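You operate a simulated robot arm through the tools that you are given. There is no shell and no other tool.

You are at the controls of a simulated robot arm. One attempt, no reset.

JOB
Move the small red die from the grey holder to the blue case.
Fine: lift it out with the press; the slide plate ends pulled out. Where these are worked on the way, their far stop is far enough and under half their travel is too little: slide plate.

Only the result counts: the job must be done as asked and must still hold three seconds after the hand-in. Knocking over, shifting, dropping, spilling or breaking anything else fails it.

ROBOT AND FRAMES
A 7-joint arm with a two-finger parallel gripper, fixed in place. Base frame: the origin is on the floor under the middle of its stand, x ahead of it, y to its left, z up. Units: m, degrees, N and s.
It reaches about 1.247 m from its shoulder. Its first joint turns from -132.0 to 132.0 degrees. Payload 3.91 kg.
The tool frame sits at the grasp point between the pads (the TCP): z along the fingers, y along the line on which they close. The tips reach 0.03 m beyond it. The gripper opens to 0.11 m. The fingers are 0.02 m wide and 0.01 m thick; the gripper's body (0.048 by 0.112 m) begins 0.055 m behind the TCP.
Orientation is that of the tool frame in the base frame, as a unit quaternion [w, x, y, z]. With the fingers straight down and closing along the base's y, the tool's x points along the base's -x, its y along +y and its z along -z.

CONTROLS
- The arm moves only by the tool play_rows. Its argument "steps" is one flat list of numbers, 6 for each row, row after row: the shift along the base's x, y, z in m, then the turn, a rotation vector about the base's x, y, z in degrees. In form: [x, y, z, ax, ay, az, x, y, z, ax, ay, az, ...]. A call has 1 to 20 rows; each row shifts and turns the commanded pose from where the row before left it. "claw" is the gripper command, from -1 (shut) to 1 (fully open), values between in proportion, set as the call begins (left out, the last holds). Each row takes 0.2 s and may step no farther than 0.05 m and 8.6 degrees from the row before; otherwise, or with a gripper value out of range, the whole call is refused. Where a pose cannot be reached the arm comes as near as it can. A force on the tool above 50 N (or 10 N above the force at the start of the call, whichever is more), or a blocked arm, ends the call early, and 0.2 s more pass. Each finger travels about 0.108 m/s and halts on what it meets, pressing with about 33 N; the grip force reading is that of the motor and also rises with nothing between the fingers. The clock runs only during rows and for 0.2 s after the last one: add rows that do not move to give the fingers time. It gives the time, the measured TCP pose, the force on the tool (base axes), the opening and the grip force at its end, in the units of the frame above (readings bear some noise), with the torque about the TCP (base axes, N m) and any sound that the robot's microphone picked up.
- Cameras (640 x 400 px; columns grow to the right, rows downward): "scene" is fixed at [0.2177, 0.6527, 1.4584]; the picture's right is [-0.40, -0.92, 0.00], its down [-0.80, 0.35, -0.49] and it looks along [0.45, -0.20, -0.87] (base axes); focal length 371 px, centre (320, 200). "wrist" rides on the gripper at [0.072, 0.017, -0.103] in the tool frame; the picture's right is [-0.23, 0.97, 0.00], its down [-0.76, -0.18, -0.62] and it looks along [-0.61, -0.14, 0.78] (tool axes); focal length 222 px, centre (320, 200). There is no depth. A picture from a camera that has moved, and an enlarged one, comes with that camera's place and axes in the base frame and with its lens. The place of the scene camera against the robot may be out by one fixed shift of up to 0.018 m in any direction.
- get_image(camera): a new picture of that camera. The clock stands still meanwhile.
- inspect(camera, box): a new picture of the part [left, top, right, bottom] of that camera's present view, enlarged. The clock stands still meanwhile.
- finish_job(): hands the job in; it is judged then, once.

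Places have to be worked out from the pictures, the camera data and where the tool is seen. Open the gripper and draw the arm clear of the work before you hand the job in, unless the task says otherwise.

The tools are called after "Request:" by a JSON object that holds its "fn" and its "kwargs". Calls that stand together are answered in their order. play_rows: Moves the arm, as the interface text tells. Its arguments: {"type":"object","properties":{"steps":{"type":"array","items":{"type":"number"}},"claw":{"type":"number"}},"required":["steps"]} The other tools are called the same way: get_image (camera) takes a picture; inspect (camera, box) takes an enlarged picture of a part of a camera's view; finish_job () hands the job in.

At the start:

```text
time: 0.0
tcp_pos: [0.3229, 0.463, 1.1355]
orientation: [0.0, 0.0, 1.0, 0.0]
contact_force: [0.8, -0.9, -1.0]
torque: [0.02, 0.03, 0.03]
grip_width: 0.11
finger_force: 0.1
```

scene: 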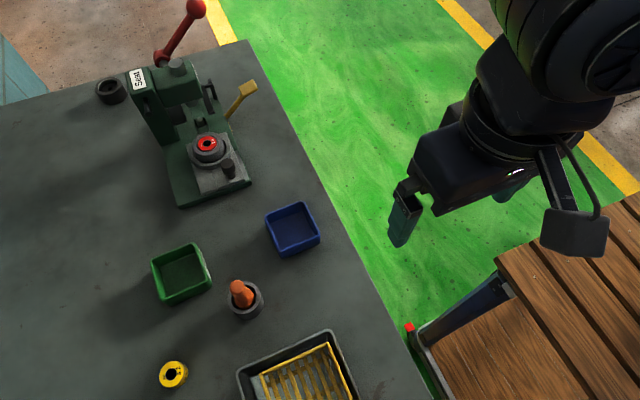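
wrist: 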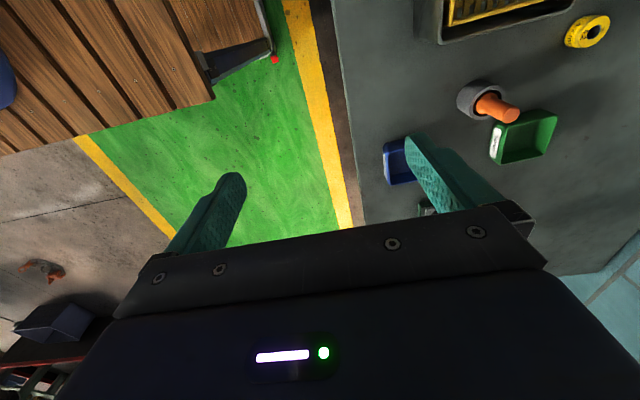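

I start by looking closely at the press, the holder and the case with the scene camera.

Request:
{"fn": "inspect", "kwargs": {"camera": "scene", "box": [90, 0, 290, 125]}}

Request:
{"fn": "inspect", "kwargs": {"camera": "scene", "box": [140, 90, 300, 220]}}

Request:
{"fn": "inspect", "kwargs": {"camera": "scene", "box": [130, 180, 370, 400]}}

```text
3.20 times, centred on (190, 62) of scene
camera zoom: at [0.2177, 0.6527, 1.4584], right [-0.4, -0.92, 0.0], down [-0.8, 0.35, -0.49], along [0.45, -0.2, -0.87], focal length 1188 px, centre (736, 640)
```

zoom: 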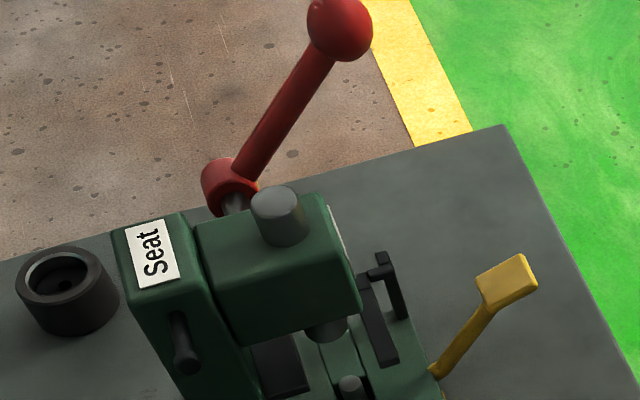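

```text
3.08 times, centred on (220, 155) of scene
camera zoom: at [0.2177, 0.6527, 1.4584], right [-0.4, -0.92, 0.0], down [-0.8, 0.35, -0.49], along [0.45, -0.2, -0.87], focal length 1143 px, centre (628, 338)
```

zoom: 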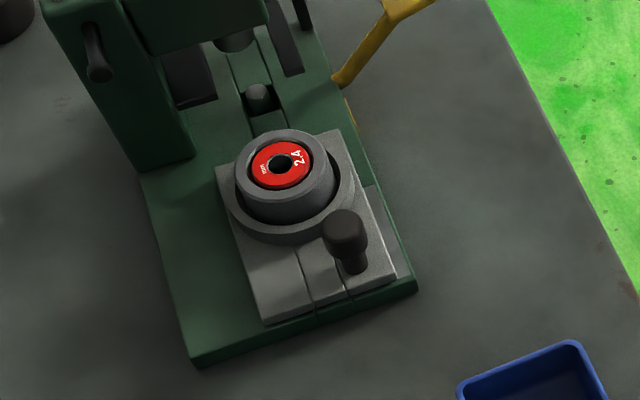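

```text
1.82 times, centred on (250, 290) of scene
camera zoom: at [0.2177, 0.6527, 1.4584], right [-0.4, -0.92, 0.0], down [-0.8, 0.35, -0.49], along [0.45, -0.2, -0.87], focal length 675 px, centre (447, 36)
```

zoom: 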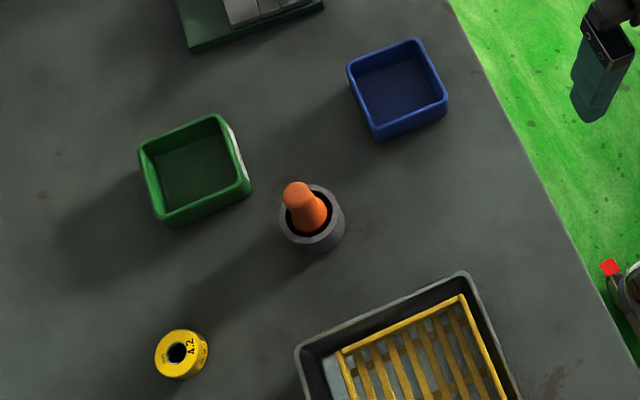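

The press's sliding axis appears to run along base x, with the knob end toward the robot (about x 0.60, y 0.67). A yellow lever sits on its right side. I tilt the hand and bring the wrist camera in front of the press to read the labels and get heights.

Request:
{"fn": "play_rows", "kwargs": {"steps": [0.015, 0.03, 0, 0, -7, 0, 0.015, 0.03, 0, 0, -7, 0, 0.015, 0.03, 0, 0, -7, 0, 0.015, 0.03, 0, 0, -7, 0, 0.015, 0.03, 0, 0, -7, 0, 0.015, 0.03, 0, 0, -7, 0, 0, 0, 0, 0, 0, 0]}}

Request:
{"fn": "get_image", "kwargs": {"camera": "wrist"}}

Request:
{"fn": "get_image", "kwargs": {"camera": "scene"}}

```text
time: 1.6
tcp_pos: [0.4148, 0.6455, 1.1354]
orientation: [0.359, 0.0, 0.933, 0.001]
contact_force: [0.0, -0.5, -0.1]
torque: [0.01, -0.02, -0.01]
grip_width: 0.1098
finger_force: 0.0
```

```text
taken
camera wrist: at [0.2913, 0.6626, 1.1651], right [0.17, 0.97, 0.15], down [0.15, -0.18, 0.97], along [0.97, -0.14, -0.17], focal length 222 px, centre (320, 200)
```

wrist: 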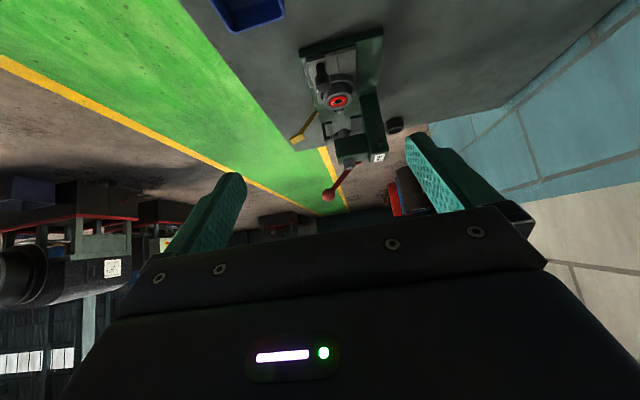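

```text
taken
```

scene: 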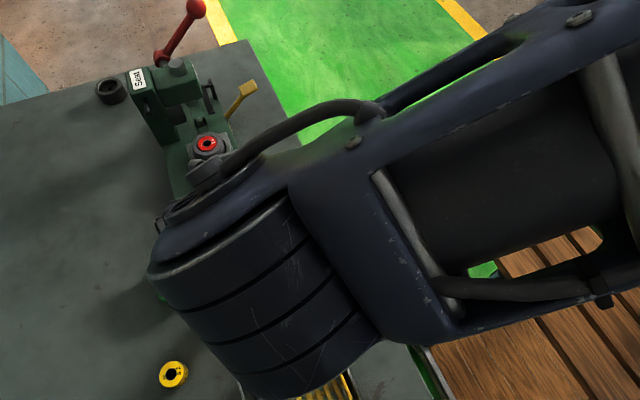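

The wrist camera sees the press well; I enlarge it.

Request:
{"fn": "inspect", "kwargs": {"camera": "wrist", "box": [270, 20, 430, 210]}}

```text
2.11 times, centred on (350, 115) of wrist
camera zoom: at [0.2913, 0.6626, 1.1651], right [0.17, 0.97, 0.15], down [0.15, -0.18, 0.97], along [0.97, -0.14, -0.17], focal length 468 px, centre (257, 379)
```

zoom: 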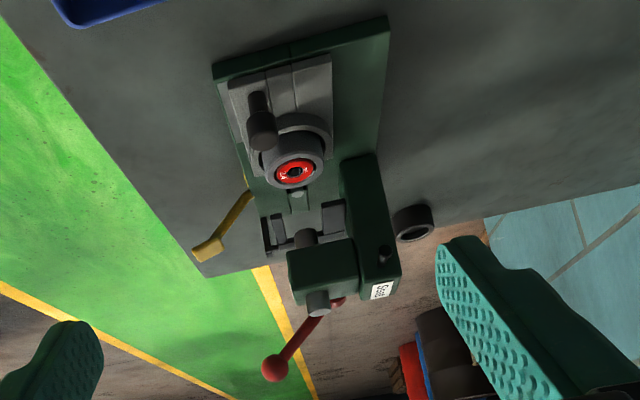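

I move closer and a little to the right to see the yellow lever, the pin and any labels from nearer.

Request:
{"fn": "play_rows", "kwargs": {"steps": [0.03, -0.03, -0.02, 0, 0, 0, 0.03, -0.03, -0.02, 0, 0, 0, 0.03, -0.03, -0.02, 0, 0, 0, 0, 0, 0, 0, 0, 0]}}

Request:
{"fn": "get_image", "kwargs": {"camera": "wrist"}}

Request:
{"fn": "inspect", "kwargs": {"camera": "wrist", "box": [290, 20, 470, 220]}}

```text
time: 2.6
tcp_pos: [0.5019, 0.5534, 1.0725]
orientation: [0.358, 0.001, 0.934, 0.0]
contact_force: [-0.3, 0.3, -0.3]
torque: [-0.03, -0.01, -0.02]
grip_width: 0.1102
finger_force: 0.1
```

```text
taken
camera wrist: at [0.3789, 0.5697, 1.1036], right [0.17, 0.97, 0.15], down [0.15, -0.18, 0.97], along [0.97, -0.14, -0.18], focal length 222 px, centre (320, 200)
```

wrist: 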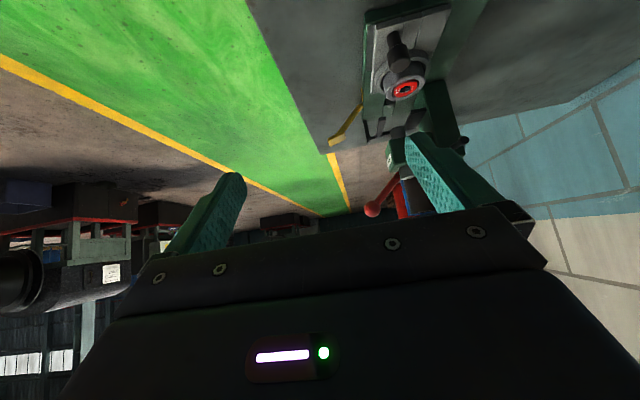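

```text
2.00 times, centred on (380, 120) of wrist
camera zoom: at [0.3789, 0.5697, 1.1036], right [0.17, 0.97, 0.15], down [0.15, -0.18, 0.97], along [0.97, -0.14, -0.18], focal length 444 px, centre (200, 360)
```

zoom: 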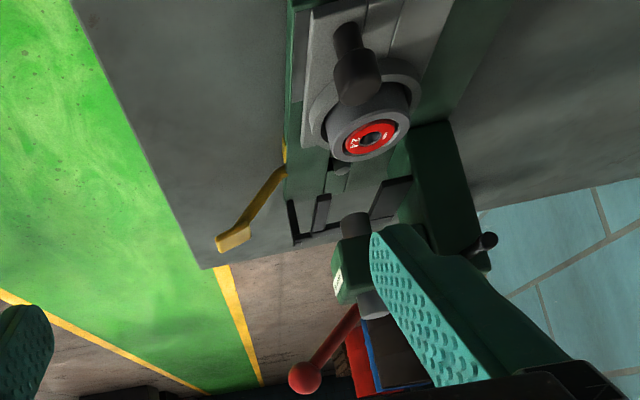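

A second label shows on the right side of the press head. I turn the hand about the vertical to look at the press from its right side (from −y).

Request:
{"fn": "play_rows", "kwargs": {"steps": [0.015, -0.02, 0, 0, 0, 8.5, 0.015, -0.02, 0, 0, 0, 8.5, 0.015, -0.02, 0, 0, 0, 8.5, 0.015, -0.02, 0, 0, 0, 8.5, 0.015, -0.02, 0, 0, 0, 8.5, 0.015, -0.02, 0, 0, 0, 8.5, 0.015, -0.02, 0, 0, 0, 8.5, 0.015, -0.02, 0, 0, 0, 8.5, 0, 0, 0, 0, 0, 0]}}

Request:
{"fn": "get_image", "kwargs": {"camera": "wrist"}}

Request:
{"fn": "inspect", "kwargs": {"camera": "wrist", "box": [200, 20, 440, 220]}}

```text
time: 4.8
tcp_pos: [0.4535, 0.5182, 1.0755]
orientation: [0.262, -0.637, 0.682, 0.245]
contact_force: [-0.2, -0.7, 0.2]
torque: [-0.02, -0.02, -0.01]
grip_width: 0.1098
finger_force: 0.0
stopped in row 9: the arm was blocked; the commanded pose is now the measured one
```

```text
taken
camera wrist: at [0.428, 0.3967, 1.1059], right [-0.96, 0.24, 0.15], down [0.19, 0.14, 0.97], along [0.21, 0.96, -0.17], focal length 222 px, centre (320, 200)
```

wrist: 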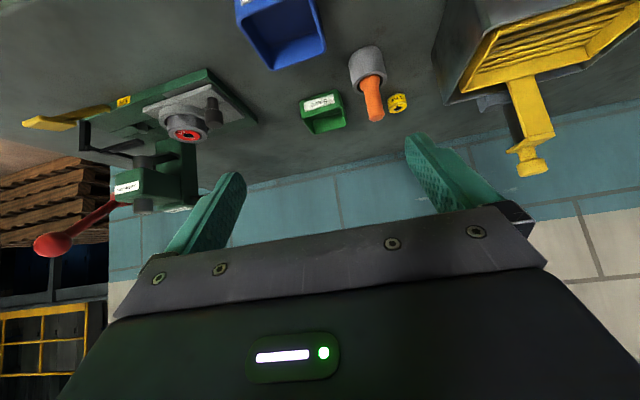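

```text
2.00 times, centred on (320, 120) of wrist
camera zoom: at [0.428, 0.3967, 1.1059], right [-0.96, 0.24, 0.15], down [0.19, 0.14, 0.97], along [0.21, 0.96, -0.17], focal length 444 px, centre (320, 360)
```

zoom: 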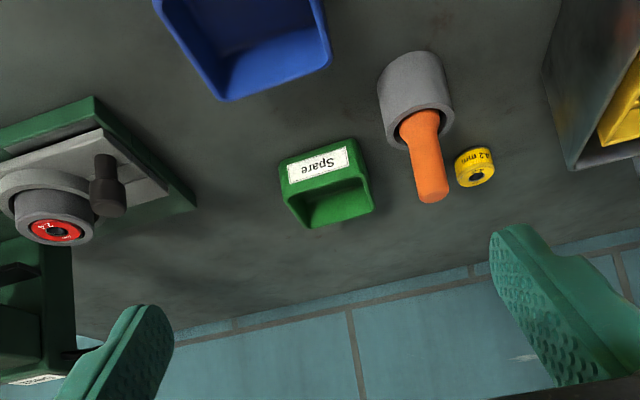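

The arm stopped short of the commanded pose but the view is useful. I enlarge the press labels.

Request:
{"fn": "inspect", "kwargs": {"camera": "wrist", "box": [15, 60, 255, 260]}}

Request:
{"fn": "inspect", "kwargs": {"camera": "wrist", "box": [80, 80, 160, 130]}}

Request:
{"fn": "inspect", "kwargs": {"camera": "wrist", "box": [90, 160, 220, 225]}}

Request:
{"fn": "get_image", "kwargs": {"camera": "scene"}}

```text
2.00 times, centred on (135, 160) of wrist
camera zoom: at [0.428, 0.3967, 1.1059], right [-0.96, 0.24, 0.15], down [0.19, 0.14, 0.97], along [0.21, 0.96, -0.17], focal length 444 px, centre (690, 280)
```

zoom: 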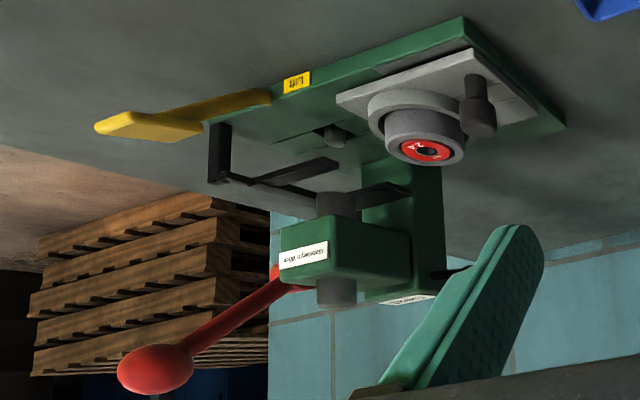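

```text
8.00 times, centred on (120, 105) of wrist
camera zoom: at [0.428, 0.3967, 1.1059], right [-0.96, 0.24, 0.15], down [0.19, 0.14, 0.97], along [0.21, 0.96, -0.17], focal length 1777 px, centre (1920, 960)
```

zoom: 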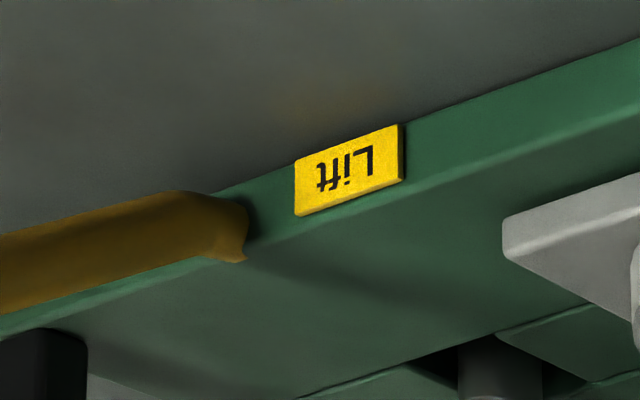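

```text
4.92 times, centred on (155, 192) of wrist
camera zoom: at [0.428, 0.3967, 1.1059], right [-0.96, 0.24, 0.15], down [0.19, 0.14, 0.97], along [0.21, 0.96, -0.17], focal length 1094 px, centre (1132, 237)
```

zoom: 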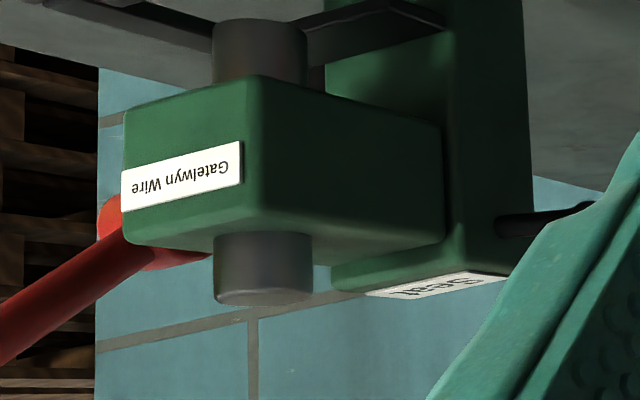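

```text
taken
```

scene: 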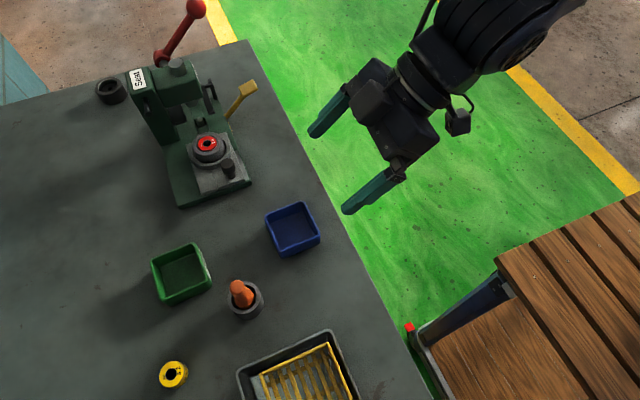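

The yellow lever is labelled "Lift" and the red one "Seat". From the views I place the die top at about [0.676, 0.667, 0.919], the lift pin at [0.772, 0.668], the knob at [0.62, 0.649, 0.915] and the lever pad at [0.773, 0.559, 0.925]. I turn the hand back to face +x.

Request:
{"fn": "play_rows", "kwargs": {"steps": [0.004, 0.008, 0, 0, 0, -8.6, 0.004, 0.008, 0, 0, 0, -8.6, 0.004, 0.008, 0, 0, 0, -8.6, 0.004, 0.008, 0, 0, 0, -8.6, 0.004, 0.008, 0, 0, 0, -8.6, 0.004, 0.008, 0, 0, 0, -8.6, 0.004, 0.008, 0, 0, 0, -8.6, 0.004, 0.008, 0, 0, 0, -8.6, 0.004, 0.008, 0, 0, 0, -8.6, 0.004, 0.008, 0, 0, 0, -8.6, 0, 0, 0, 0, 0, 0, 0, 0, 0, 0, 0, 0]}}

Request:
{"fn": "get_image", "kwargs": {"camera": "wrist"}}

Request:
{"fn": "get_image", "kwargs": {"camera": "scene"}}

```text
time: 7.4
tcp_pos: [0.4963, 0.5989, 1.0762]
orientation: [0.358, 0.001, 0.934, 0.0]
contact_force: [-0.1, 0.6, -0.1]
torque: [0.0, -0.03, 0.0]
grip_width: 0.1098
finger_force: 0.1
```

```text
taken
camera wrist: at [0.3731, 0.6147, 1.105], right [0.17, 0.97, 0.15], down [0.15, -0.18, 0.97], along [0.97, -0.14, -0.17], focal length 222 px, centre (320, 200)
```

wrist: 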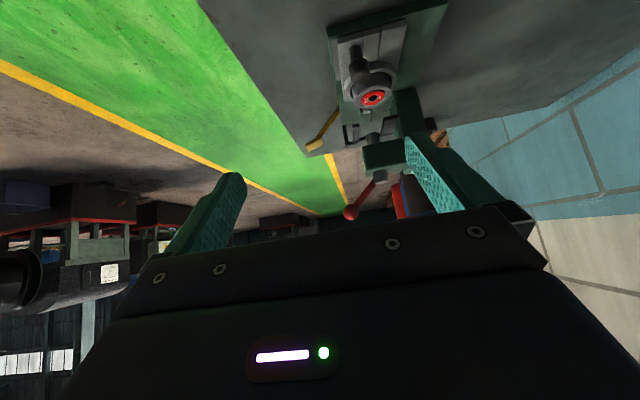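

```text
taken
```

scene: 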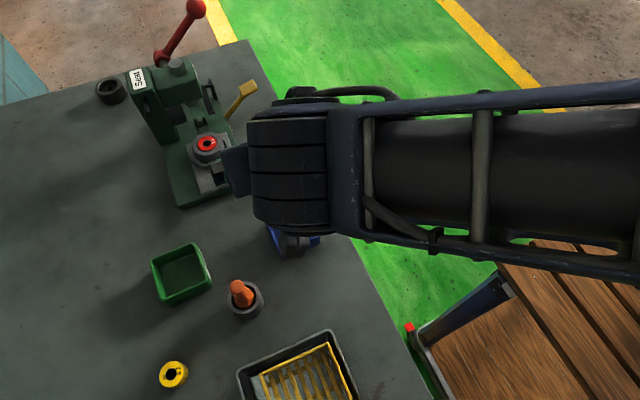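

The hand is back at its earlier orientation. I reduce the tilt to about 20° and go to a pose just before and above the knob, with the opening narrowed.

Request:
{"fn": "play_rows", "kwargs": {"steps": [0.02, 0.0125, -0.018, 0, 5.5, 0, 0.02, 0.0125, -0.018, 0, 5.5, 0, 0.02, 0.0125, -0.018, 0, 5.5, 0, 0.02, 0.0125, -0.018, 0, 5.6, 0, 0, 0, 0, 0, 0, 0, 0, 0, 0, 0, 0, 0], "claw": -0.05}}

Request:
{"fn": "get_image", "kwargs": {"camera": "wrist"}}

Request:
{"fn": "inspect", "kwargs": {"camera": "wrist", "box": [240, 60, 460, 240]}}

Request:
{"fn": "get_image", "kwargs": {"camera": "scene"}}

```text
time: 8.8
tcp_pos: [0.5781, 0.6488, 1.0031]
orientation: [0.172, 0.0, 0.985, 0.0]
contact_force: [0.0, -1.1, -0.3]
torque: [0.03, 0.02, 0.0]
grip_width: 0.0524
finger_force: 0.0
```

```text
taken
camera wrist: at [0.4737, 0.6657, 1.077], right [0.22, 0.97, 0.08], down [0.5, -0.18, 0.85], along [0.84, -0.14, -0.53], focal length 222 px, centre (320, 200)
```

wrist: 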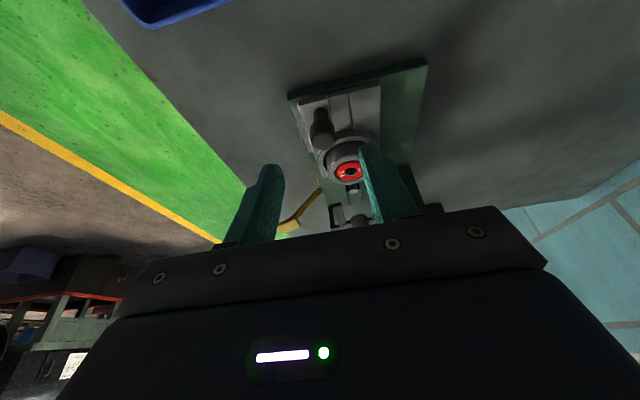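

```text
2.22 times, centred on (350, 150) of wrist
camera zoom: at [0.4737, 0.6657, 1.077], right [0.22, 0.97, 0.08], down [0.5, -0.18, 0.85], along [0.84, -0.14, -0.53], focal length 494 px, centre (253, 311)
```

zoom: 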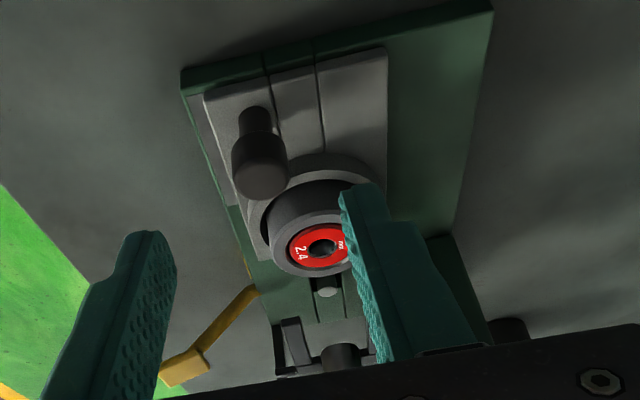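

```text
taken
```

scene: 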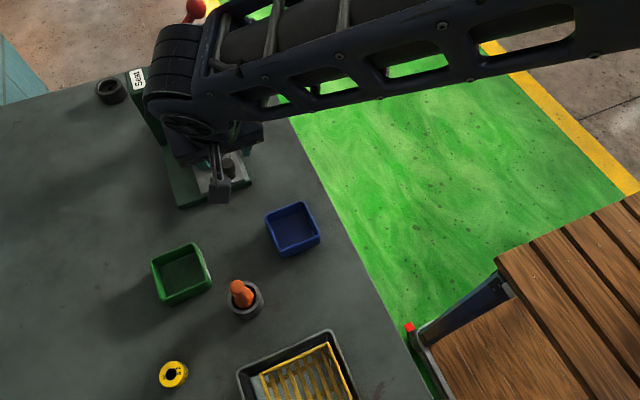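

Knob head: about 0.023 m across, centre near [0.618, 0.6495], top at z≈0.925. I go down to just above it and check alignment before gripping.

Request:
{"fn": "play_rows", "kwargs": {"steps": [0.018, 0.0007, -0.02, 0, 4.8, 0, 0.012, 0, -0.02, 0, 0, 0, 0, 0, 0, 0, 0, 0, 0, 0, 0, 0, 0, 0]}}

Request:
{"fn": "inspect", "kwargs": {"camera": "wrist", "box": [200, 60, 460, 260]}}

Request:
{"fn": "inspect", "kwargs": {"camera": "scene", "box": [140, 90, 300, 220]}}

```text
time: 9.8
tcp_pos: [0.607, 0.6495, 0.962]
orientation: [0.132, 0.001, 0.991, 0.0]
contact_force: [0.5, -0.7, 0.1]
torque: [0.04, 0.01, 0.04]
grip_width: 0.0523
finger_force: 0.1
```

```text
2.00 times, centred on (330, 160) of wrist
camera zoom: at [0.5094, 0.6662, 1.0441], right [0.22, 0.97, 0.06], down [0.57, -0.18, 0.8], along [0.79, -0.14, -0.6], focal length 444 px, centre (300, 280)
```

zoom: 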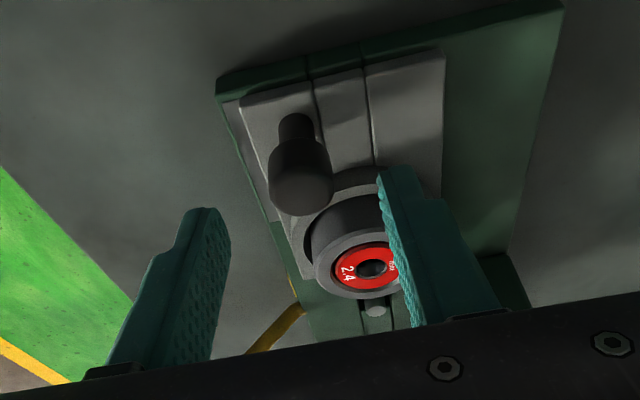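

```text
3.08 times, centred on (220, 155) of scene
camera zoom: at [0.2177, 0.6527, 1.4584], right [-0.4, -0.92, 0.0], down [-0.8, 0.35, -0.49], along [0.45, -0.2, -0.87], focal length 1143 px, centre (628, 338)
```

zoom: 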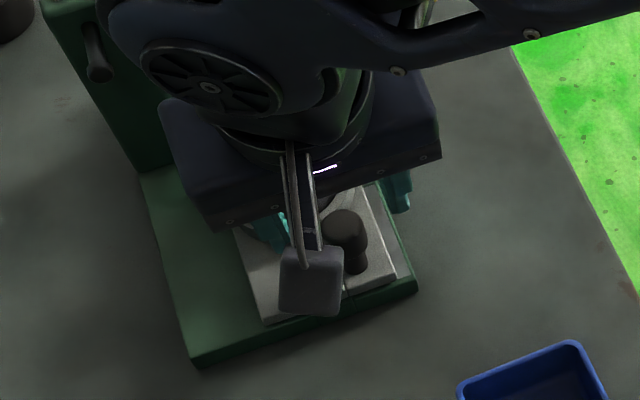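

The fingertips straddle the knob evenly (knob at [0.618, 0.650], top z≈0.924). I lower over it, then close.

Request:
{"fn": "play_rows", "kwargs": {"steps": [0.003, 0, -0.015, 0, 0, 0, 0.003, 0, -0.015, 0, 0, 0, 0.003, 0, -0.015, 0, 0, 0, 0, 0, 0, 0, 0, 0]}}

Request:
{"fn": "get_image", "kwargs": {"camera": "wrist"}}

```text
time: 10.8
tcp_pos: [0.615, 0.6508, 0.9175]
orientation: [0.131, 0.001, 0.991, -0.001]
contact_force: [0.3, 0.4, -0.6]
torque: [0.02, -0.01, 0.01]
grip_width: 0.0524
finger_force: 0.1
```

```text
taken
camera wrist: at [0.5173, 0.6667, 0.9997], right [0.22, 0.97, 0.06], down [0.57, -0.18, 0.8], along [0.79, -0.14, -0.6], focal length 222 px, centre (320, 200)
```

wrist: 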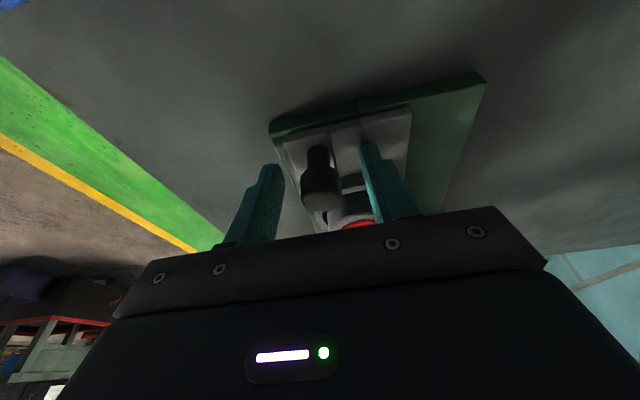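

The knob stands between the pads with no contact force. I close the gripper on it.

Request:
{"fn": "play_rows", "kwargs": {"steps": [0, 0, 0, 0, 0, 0, 0, 0, 0, 0, 0, 0, 0, 0, 0, 0, 0, 0], "claw": -1}}

```text
time: 11.6
tcp_pos: [0.6146, 0.6497, 0.9171]
orientation: [0.132, 0.001, 0.991, -0.001]
contact_force: [0.4, 0.6, -0.9]
torque: [0.32, -0.08, -0.03]
grip_width: 0.0238
finger_force: 45.1
```

The knob is gripped at 0.0238 m. I push the plate in along +x gently.

Request:
{"fn": "play_rows", "kwargs": {"steps": [0.008, 0, 0, 0, 0, 0, 0.008, 0, 0, 0, 0, 0, 0.008, 0, 0, 0, 0, 0, 0.008, 0, 0, 0, 0, 0, 0.008, 0, 0, 0, 0, 0]}}

```text
time: 12.8
tcp_pos: [0.6526, 0.6489, 0.9174]
orientation: [0.131, 0.0, 0.991, -0.001]
contact_force: [-0.7, 29.4, -16.9]
torque: [0.43, -0.64, 0.06]
grip_width: 0.0237
finger_force: 44.7
```

The plate moved 38 mm, but a side force of about 29 N (+y) and −17 N in z built up, so the slide axis is slightly skewed from x. I ease the hand a little to +y and down and look at the readings.

Request:
{"fn": "play_rows", "kwargs": {"steps": [0, 0.001, -0.0005, 0, 0, 0, 0, 0, 0, 0, 0, 0]}}

Request:
{"fn": "get_image", "kwargs": {"camera": "wrist"}}

Request:
{"fn": "inspect", "kwargs": {"camera": "scene", "box": [140, 90, 300, 220]}}

```text
time: 13.4
tcp_pos: [0.6536, 0.6503, 0.9171]
orientation: [0.131, 0.0, 0.991, -0.001]
contact_force: [-0.5, 18.7, -7.2]
torque: [0.25, 1.21, 0.04]
grip_width: 0.0239
finger_force: 45.4
```

```text
taken
camera wrist: at [0.5573, 0.6668, 0.9998], right [0.22, 0.97, 0.06], down [0.57, -0.18, 0.8], along [0.79, -0.14, -0.6], focal length 222 px, centre (320, 200)
```

wrist: 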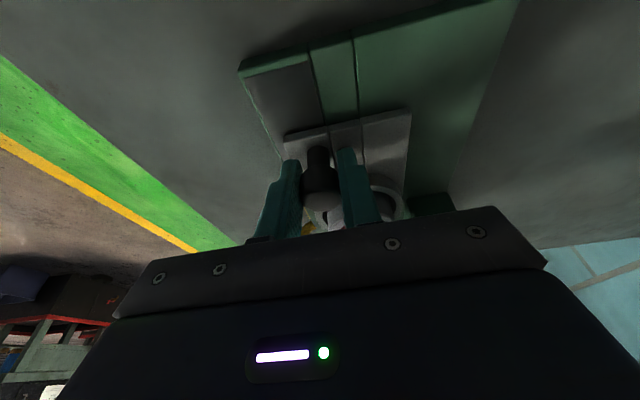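

```text
3.08 times, centred on (220, 155) of scene
camera zoom: at [0.2177, 0.6527, 1.4584], right [-0.4, -0.92, 0.0], down [-0.8, 0.35, -0.49], along [0.45, -0.2, -0.87], focal length 1143 px, centre (628, 338)
```

zoom: 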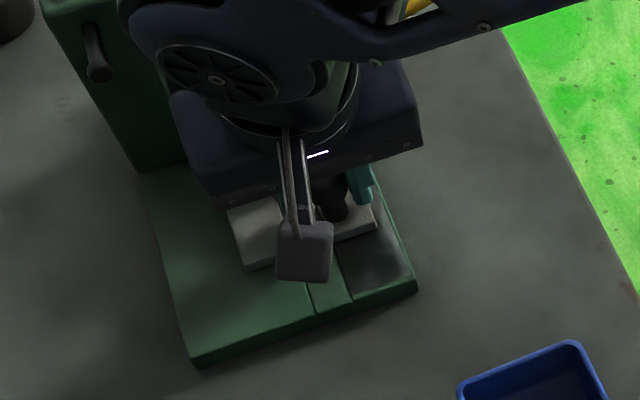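

I zoom to measure the slide axis direction from the grooves.

Request:
{"fn": "inspect", "kwargs": {"camera": "wrist", "box": [220, 0, 540, 200]}}

```text
2.00 times, centred on (380, 100) of wrist
camera zoom: at [0.5573, 0.6668, 0.9998], right [0.22, 0.97, 0.06], down [0.57, -0.18, 0.8], along [0.79, -0.14, -0.6], focal length 444 px, centre (200, 400)
```

zoom: 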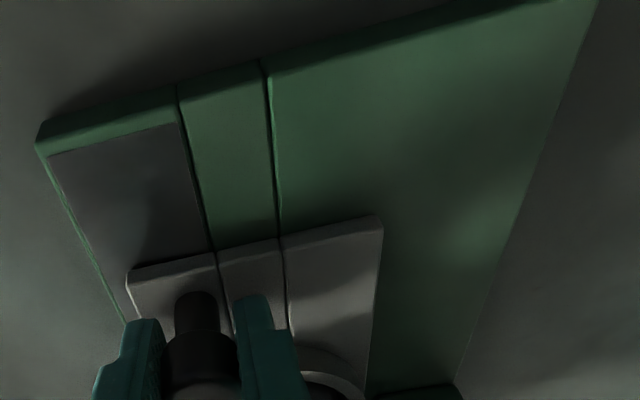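

The grooves suggest the slide is nearly along x, and the knob is held firmly. I continue the push with a small +y/−z relief per row and watch the forces.

Request:
{"fn": "play_rows", "kwargs": {"steps": [0.006, 0.0012, -0.0003, 0, 0, 0, 0.006, 0.0008, -0.0002, 0, 0, 0, 0.006, 0.0004, 0, 0, 0, 0]}}

```text
time: 14.2
tcp_pos: [0.6746, 0.6499, 0.919]
orientation: [0.133, 0.002, 0.991, -0.001]
contact_force: [1.3, -9.1, 0.3]
torque: [0.41, -1.17, -0.25]
grip_width: 0.0237
finger_force: 44.5
```

Force is now small (−9 N in y), so the y position is about right. I ease back by under a millimetre and keep pushing toward the far stop.

Request:
{"fn": "play_rows", "kwargs": {"steps": [0.006, -0.0006, 0, 0, 0, 0, 0.006, 0, 0, 0, 0, 0, 0.006, 0, 0, 0, 0, 0]}}

```text
time: 15.0
tcp_pos: [0.6902, 0.6487, 0.9184]
orientation: [0.131, 0.002, 0.991, -0.001]
contact_force: [0.3, -15.7, -2.9]
torque: [0.21, 0.3, -0.01]
grip_width: 0.0237
finger_force: 45.2
```

Side force grows to −16 N; I ease −y by about 1.3 mm over the next rows and keep pushing.

Request:
{"fn": "play_rows", "kwargs": {"steps": [0.004, -0.0009, 0, 0, 0, 0, 0.005, -0.0007, 0, 0, 0, 0, 0.005, -0.0004, 0, 0, 0, 0]}}

Request:
{"fn": "inspect", "kwargs": {"camera": "wrist", "box": [220, 0, 540, 230]}}

Request:
{"fn": "get_image", "kwargs": {"camera": "scene"}}

```text
time: 15.8
tcp_pos: [0.7053, 0.6507, 0.9166]
orientation: [0.132, 0.002, 0.991, -0.001]
contact_force: [-5.5, -20.3, -7.7]
torque: [0.42, -1.06, -0.29]
grip_width: 0.0237
finger_force: 45.1
```

```text
1.74 times, centred on (380, 115) of wrist
camera zoom: at [0.6073, 0.6668, 0.9998], right [0.22, 0.97, 0.06], down [0.57, -0.18, 0.8], along [0.79, -0.14, -0.6], focal length 386 px, centre (216, 348)
```

zoom: 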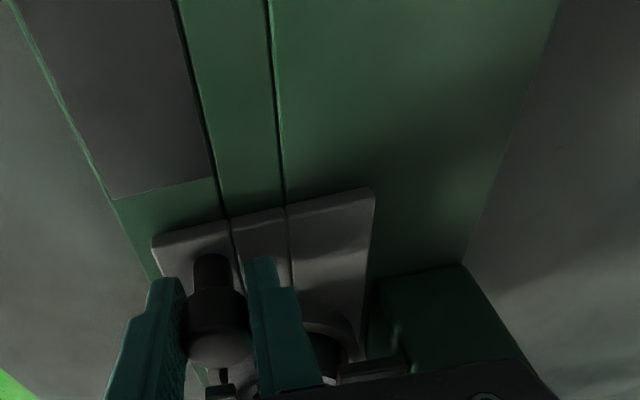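

```text
taken
```

scene: 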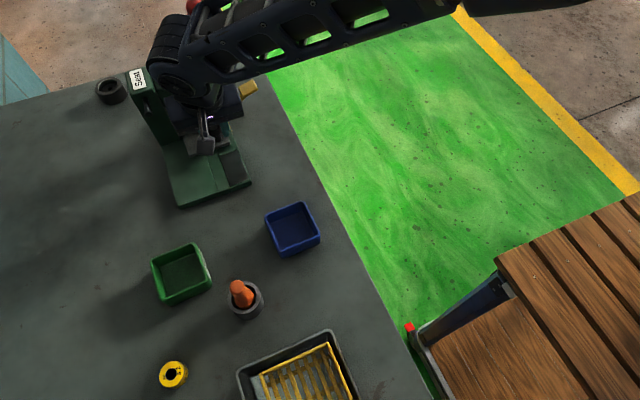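

Plate has travelled about 0.090 m; the tool's y is held constant by the guide. I relieve the y load again and push the last millimetres to feel the stop.

Request:
{"fn": "play_rows", "kwargs": {"steps": [0.003, -0.001, 0, 0, 0, 0, 0.003, -0.0008, 0, 0, 0, 0, 0, 0, 0, 0, 0, 0]}}

```text
time: 16.6
tcp_pos: [0.7082, 0.6503, 0.9182]
orientation: [0.131, -0.001, 0.991, 0.0]
contact_force: [-36.8, 0.4, -9.9]
torque: [-0.32, 0.22, 0.0]
grip_width: 0.0239
finger_force: 45.3
```

The x force jumped to −37 N: the far stop is reached at about 0.093 m of travel, matching the pin position. I relax the push, then open the fingers.

Request:
{"fn": "play_rows", "kwargs": {"steps": [-0.0025, 0, 0.0005, 0, 0, 0, 0, 0, 0, 0, 0, 0]}}

Request:
{"fn": "play_rows", "kwargs": {"steps": [0, 0, 0, 0, 0, 0, 0, 0, 0, 0, 0, 0, 0, 0, 0, 0, 0, 0], "claw": -0.05}}

```text
time: 17.2
tcp_pos: [0.708, 0.6493, 0.9191]
orientation: [0.132, 0.0, 0.991, 0.0]
contact_force: [-22.0, 26.2, -15.1]
torque: [-0.1, 0.27, 0.13]
grip_width: 0.0238
finger_force: 45.3
```

```text
time: 18.0
tcp_pos: [0.7094, 0.648, 0.9187]
orientation: [0.132, 0.001, 0.991, 0.0]
contact_force: [0.5, -0.8, 0.8]
torque: [0.02, 0.0, 0.02]
grip_width: 0.0524
finger_force: 0.1
```

Released with no residual forces. I back out along the finger axis and look at the plate from behind.

Request:
{"fn": "play_rows", "kwargs": {"steps": [-0.006, 0.001, 0.02, 0, 0, 0, -0.01, 0, 0.025, 0, 0, 0, -0.03, 0, 0.02, 0, -5, 0, -0.04, 0, 0.02, 0, -8, 0, -0.04, -0.01, 0.01, 0, -8, 0, -0.03, -0.01, 0, 0, -8, 0, 0, 0, 0, 0, 0, 0]}}

Request:
{"fn": "get_image", "kwargs": {"camera": "wrist"}}

Request:
{"fn": "get_image", "kwargs": {"camera": "scene"}}

```text
time: 19.6
tcp_pos: [0.552, 0.6282, 1.0119]
orientation: [0.376, 0.001, 0.927, 0.0]
contact_force: [0.3, -1.3, -0.5]
torque: [0.03, 0.0, 0.03]
grip_width: 0.0524
finger_force: 0.1
```

```text
taken
camera wrist: at [0.4274, 0.646, 1.0372], right [0.17, 0.97, 0.16], down [0.11, -0.18, 0.98], along [0.98, -0.14, -0.14], focal length 222 px, centre (320, 200)
```

wrist: 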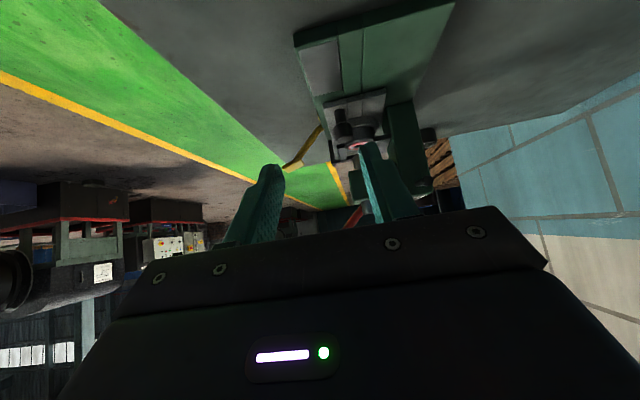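

```text
taken
```

scene: 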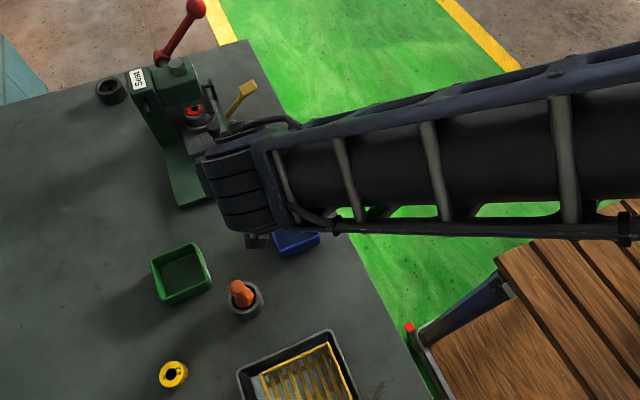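

Request:
{"fn": "inspect", "kwargs": {"camera": "wrist", "box": [280, 80, 440, 200]}}

Request:
{"fn": "inspect", "kwargs": {"camera": "scene", "box": [130, 50, 290, 170]}}

```text
3.33 times, centred on (360, 140) of wrist
camera zoom: at [0.4274, 0.646, 1.0372], right [0.17, 0.97, 0.16], down [0.11, -0.18, 0.98], along [0.98, -0.14, -0.14], focal length 740 px, centre (187, 400)
```

zoom: 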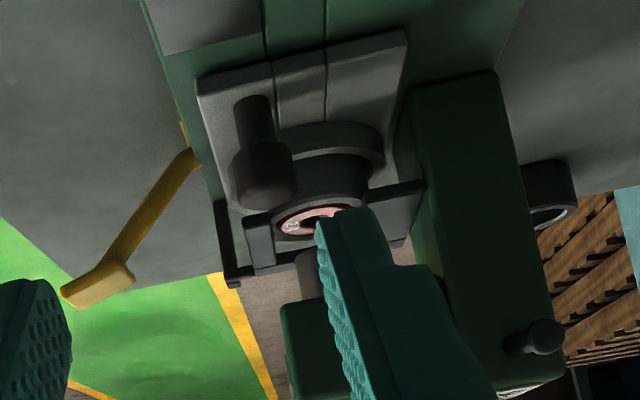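

```text
3.33 times, centred on (210, 110) of scene
camera zoom: at [0.2177, 0.6527, 1.4584], right [-0.4, -0.92, 0.0], down [-0.8, 0.35, -0.49], along [0.45, -0.2, -0.87], focal length 1238 px, centre (687, 500)
```

zoom: 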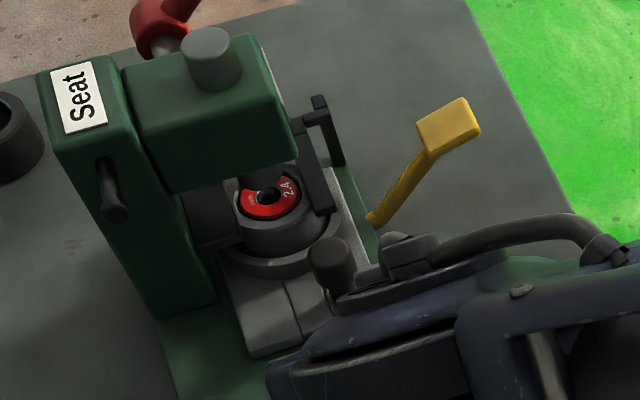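

The die and holder now sit under the black hold-down bars with the ram above, over the pin. I take the Lift pad to span y 0.542–0.577 at x≈0.773, z≈0.924. I close the fingers and move above it, leaning the hand back to stay clear of the red lever.

Request:
{"fn": "play_rows", "kwargs": {"steps": [0.02, -0.02, 0.008, 0, 6, 0, 0.03, -0.02, 0.004, 0, 6, 0, 0.04, -0.016, 0, 0, 6, 0, 0.045, -0.015, 0, 0, 6, 0, 0.045, 0, -0.005, 0, 0, 0, 0.04, 0, -0.01, 0, 0, 0, 0, 0, 0, 0, 0, 0], "claw": -1}}

Request:
{"fn": "get_image", "kwargs": {"camera": "wrist"}}

Request:
{"fn": "get_image", "kwargs": {"camera": "scene"}}

```text
time: 21.2
tcp_pos: [0.7678, 0.5594, 1.01]
orientation: [0.175, 0.001, 0.985, 0.001]
contact_force: [0.4, 1.2, -0.1]
torque: [0.01, 0.0, 0.02]
grip_width: 0.0001
finger_force: 33.1
```

```text
taken
camera wrist: at [0.6635, 0.5769, 1.0844], right [0.22, 0.97, 0.08], down [0.5, -0.18, 0.85], along [0.84, -0.14, -0.53], focal length 222 px, centre (320, 200)
```

wrist: 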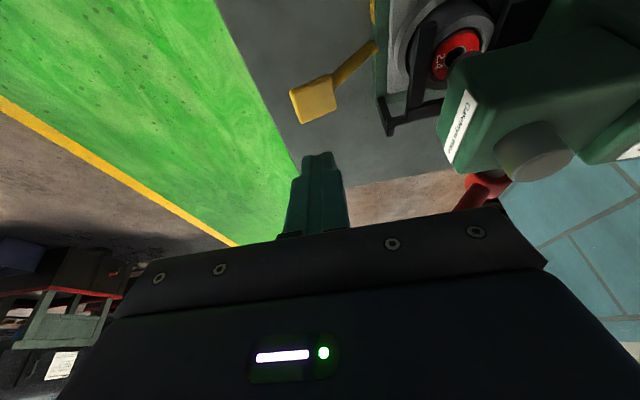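

```text
taken
```

scene: 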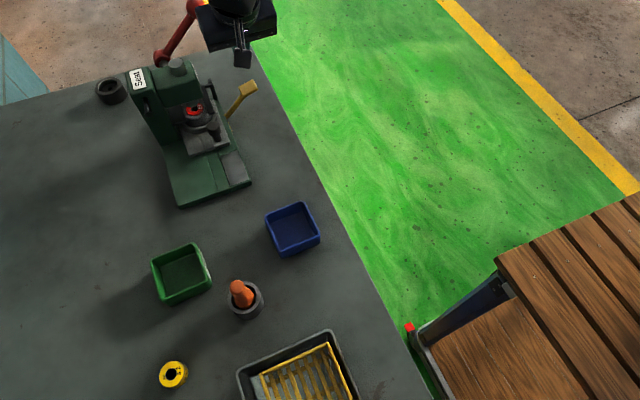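

The pad centre is about [0.771, 0.561], z≈0.925, and the closed fingertips are over it. I descend to just above the pad.

Request:
{"fn": "play_rows", "kwargs": {"steps": [0.004, -0.001, -0.02, 0, 0, 0, 0, 0, -0.02, 0, 0, 0, 0, 0, -0.006, 0, 0, 0, 0, 0, 0, 0, 0, 0]}}

Request:
{"fn": "get_image", "kwargs": {"camera": "wrist"}}

Request:
{"fn": "inspect", "kwargs": {"camera": "scene", "box": [130, 20, 290, 140]}}

```text
time: 22.2
tcp_pos: [0.7736, 0.5584, 0.9638]
orientation: [0.175, 0.001, 0.985, -0.001]
contact_force: [-0.1, -0.1, 0.4]
torque: [0.02, 0.03, 0.0]
grip_width: 0.0
finger_force: 33.2
```

```text
taken
camera wrist: at [0.6696, 0.5749, 1.0377], right [0.22, 0.97, 0.08], down [0.5, -0.18, 0.85], along [0.84, -0.14, -0.53], focal length 222 px, centre (320, 200)
```

wrist: 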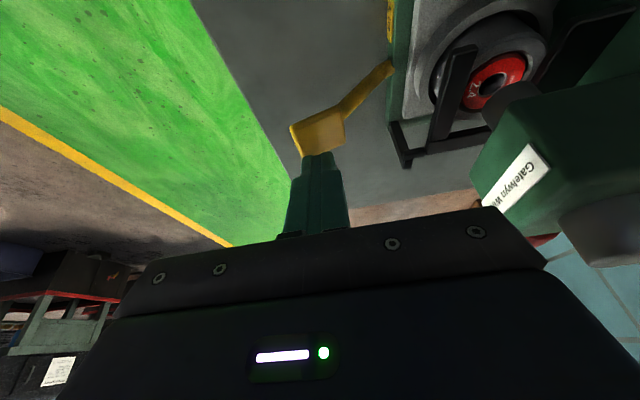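

```text
3.33 times, centred on (210, 80) of scene
camera zoom: at [0.2177, 0.6527, 1.4584], right [-0.4, -0.92, 0.0], down [-0.8, 0.35, -0.49], along [0.45, -0.2, -0.87], focal length 1238 px, centre (687, 600)
```

zoom: 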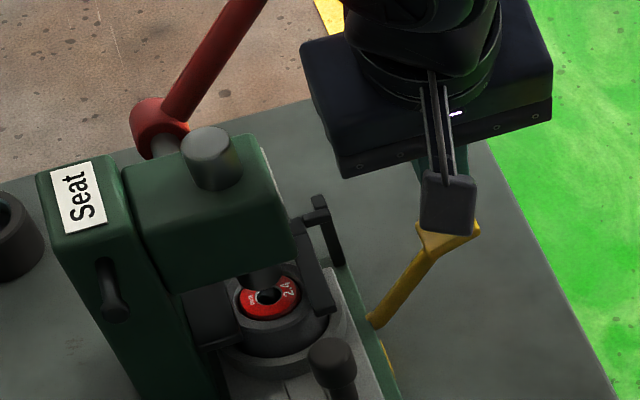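

Fingertips are just over the middle of the pad. I press down in small steps, following the lever's arc slightly outward.

Request:
{"fn": "play_rows", "kwargs": {"steps": [0, 0, -0.005, 0, 0, 0, 0, -0.001, -0.005, 0, 0, 0, 0, -0.001, -0.004, 0, 0, 0]}}

```text
time: 23.0
tcp_pos: [0.7739, 0.5545, 0.9506]
orientation: [0.175, 0.0, 0.985, 0.0]
contact_force: [0.4, -0.6, 1.1]
torque: [-0.01, -0.03, -0.03]
grip_width: 0.0
finger_force: 32.8
```

No real resistance yet. I continue down.

Request:
{"fn": "play_rows", "kwargs": {"steps": [0, -0.001, -0.004, 0, 0, 0, 0, -0.001, -0.004, 0, 0, 0, 0, -0.001, -0.004, 0, 0, 0]}}

Request:
{"fn": "inspect", "kwargs": {"camera": "scene", "box": [130, 20, 290, 140]}}

Request:
{"fn": "get_image", "kwargs": {"camera": "wrist"}}

```text
time: 23.8
tcp_pos: [0.7755, 0.5513, 0.9395]
orientation: [0.174, 0.0, 0.985, 0.0]
contact_force: [-5.1, -3.7, 12.8]
torque: [-0.18, 0.19, 0.01]
grip_width: 0.0
finger_force: 33.1
```

```text
3.33 times, centred on (210, 80) of scene
camera zoom: at [0.2177, 0.6527, 1.4584], right [-0.4, -0.92, 0.0], down [-0.8, 0.35, -0.49], along [0.45, -0.2, -0.87], focal length 1238 px, centre (687, 600)
```

zoom: 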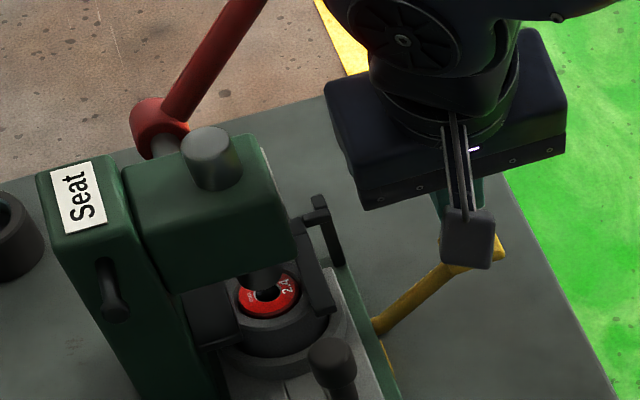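

```text
taken
camera wrist: at [0.6715, 0.569, 1.0129], right [0.22, 0.97, 0.08], down [0.5, -0.18, 0.85], along [0.84, -0.14, -0.53], focal length 222 px, centre (320, 200)
```

wrist: 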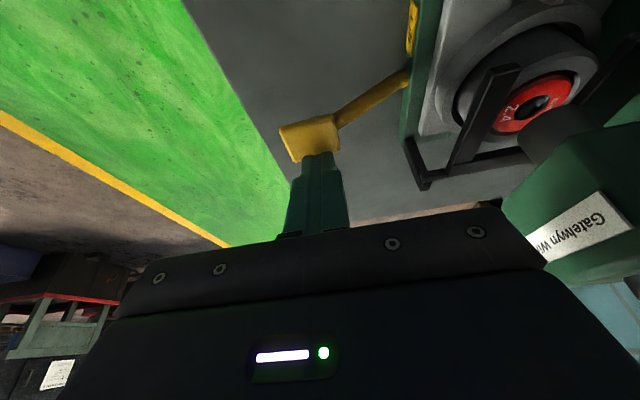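

The lever is going down with about 13 N. I keep pressing.

Request:
{"fn": "play_rows", "kwargs": {"steps": [-0.001, -0.001, -0.004, 0, 0, 0, 0, -0.001, -0.004, 0, 0, 0, 0, -0.0008, -0.004, 0, 0, 0]}}

Request:
{"fn": "inspect", "kwargs": {"camera": "scene", "box": [130, 20, 290, 140]}}

Request:
{"fn": "inspect", "kwargs": {"camera": "wrist", "box": [260, 0, 640, 220]}}

```text
time: 24.6
tcp_pos: [0.7739, 0.548, 0.9272]
orientation: [0.176, 0.002, 0.984, 0.0]
contact_force: [5.0, -13.1, 17.0]
torque: [-0.29, -0.19, -0.07]
grip_width: 0.0
finger_force: 33.1
```

```text
3.33 times, centred on (210, 80) of scene
camera zoom: at [0.2177, 0.6527, 1.4584], right [-0.4, -0.92, 0.0], down [-0.8, 0.35, -0.49], along [0.45, -0.2, -0.87], focal length 1238 px, centre (687, 600)
```

zoom: 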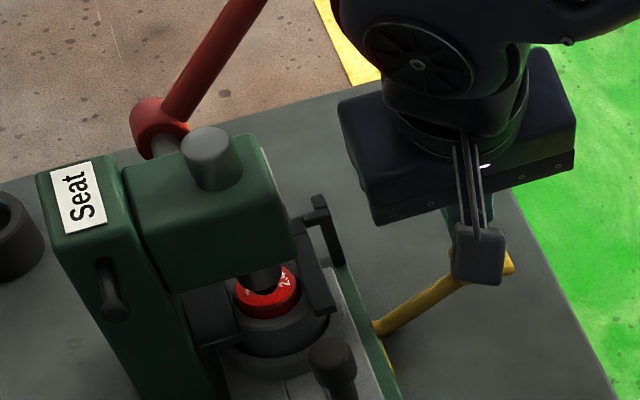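

```text
1.68 times, centred on (450, 110) of wrist
camera zoom: at [0.6717, 0.5654, 1.0007], right [0.22, 0.97, 0.08], down [0.5, -0.18, 0.85], along [0.84, -0.14, -0.52], focal length 374 px, centre (101, 352)
```

zoom: 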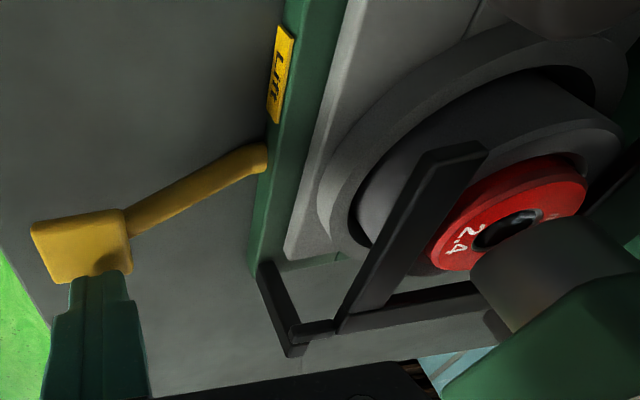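

The die is visibly rising out of the holder. I continue pressing carefully, relieving the −13 N in y.

Request:
{"fn": "play_rows", "kwargs": {"steps": [0, -0.0018, -0.004, 0, 0, 0, 0, -0.001, -0.004, 0, 0, 0, 0, -0.0006, -0.003, 0, 0, 0]}}

Request:
{"fn": "inspect", "kwargs": {"camera": "scene", "box": [130, 20, 290, 140]}}

Request:
{"fn": "inspect", "kwargs": {"camera": "wrist", "box": [260, 0, 640, 220]}}

```text
time: 25.4
tcp_pos: [0.7748, 0.5457, 0.9158]
orientation: [0.175, 0.001, 0.985, 0.0]
contact_force: [12.8, -6.1, 14.1]
torque: [-0.06, -0.45, -0.17]
grip_width: 0.0
finger_force: 33.4
```

```text
3.33 times, centred on (210, 80) of scene
camera zoom: at [0.2177, 0.6527, 1.4584], right [-0.4, -0.92, 0.0], down [-0.8, 0.35, -0.49], along [0.45, -0.2, -0.87], focal length 1238 px, centre (687, 600)
```

zoom: 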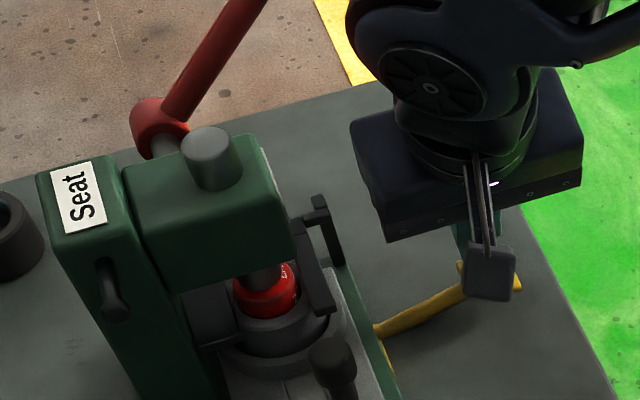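

```text
1.68 times, centred on (450, 110) of wrist
camera zoom: at [0.671, 0.5622, 0.9886], right [0.22, 0.97, 0.08], down [0.5, -0.18, 0.85], along [0.84, -0.14, -0.53], focal length 374 px, centre (101, 352)
```

zoom: 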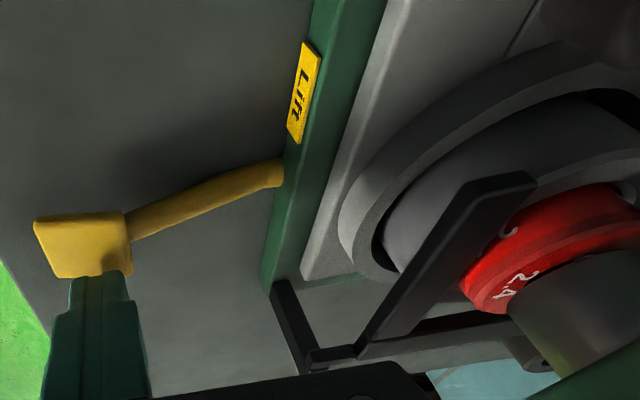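

The die is well up now. I press a little further to find the lever's end.

Request:
{"fn": "play_rows", "kwargs": {"steps": [0.001, -0.0008, -0.003, 0, 0, 0, 0, -0.0005, -0.003, 0, 0, 0]}}

Request:
{"fn": "inspect", "kwargs": {"camera": "scene", "box": [150, 60, 250, 135]}}

Request:
{"fn": "inspect", "kwargs": {"camera": "wrist", "box": [260, 0, 640, 220]}}

```text
time: 26.1
tcp_pos: [0.7751, 0.5447, 0.9137]
orientation: [0.176, 0.001, 0.984, 0.001]
contact_force: [-15.9, -14.6, 25.0]
torque: [-0.25, 0.47, 0.09]
grip_width: 0.0
finger_force: 32.8
stopped in row 2: the force on the tool passed its limit at 52 N (the readings are from after the stop); the commanded pose is now the measured one
```

```text
5.33 times, centred on (200, 98) of scene
camera zoom: at [0.2177, 0.6527, 1.4584], right [-0.4, -0.92, 0.0], down [-0.8, 0.35, -0.49], along [0.45, -0.2, -0.87], focal length 1980 px, centre (960, 747)
```

zoom: 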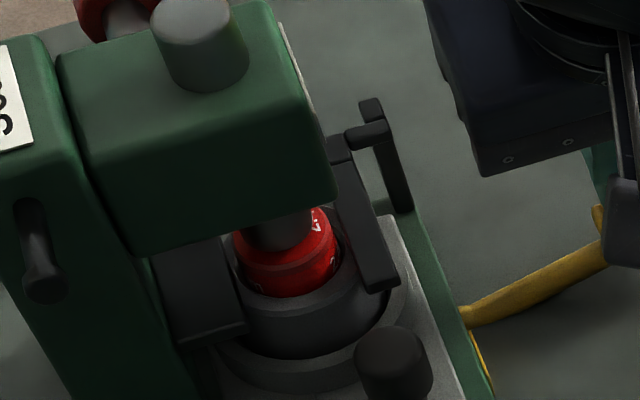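

```text
1.68 times, centred on (450, 110) of wrist
camera zoom: at [0.6709, 0.5619, 0.9874], right [0.21, 0.97, 0.08], down [0.5, -0.18, 0.85], along [0.84, -0.14, -0.52], focal length 374 px, centre (101, 352)
```

zoom: 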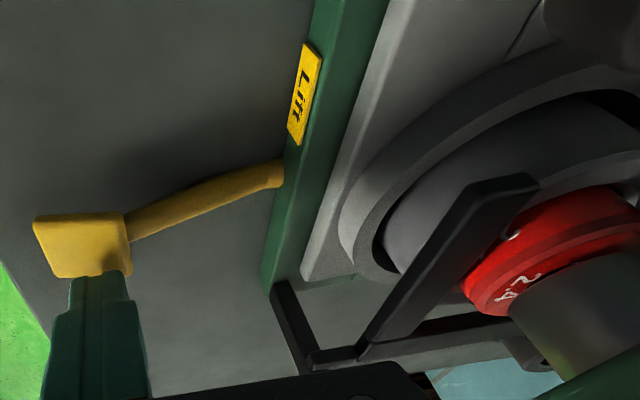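

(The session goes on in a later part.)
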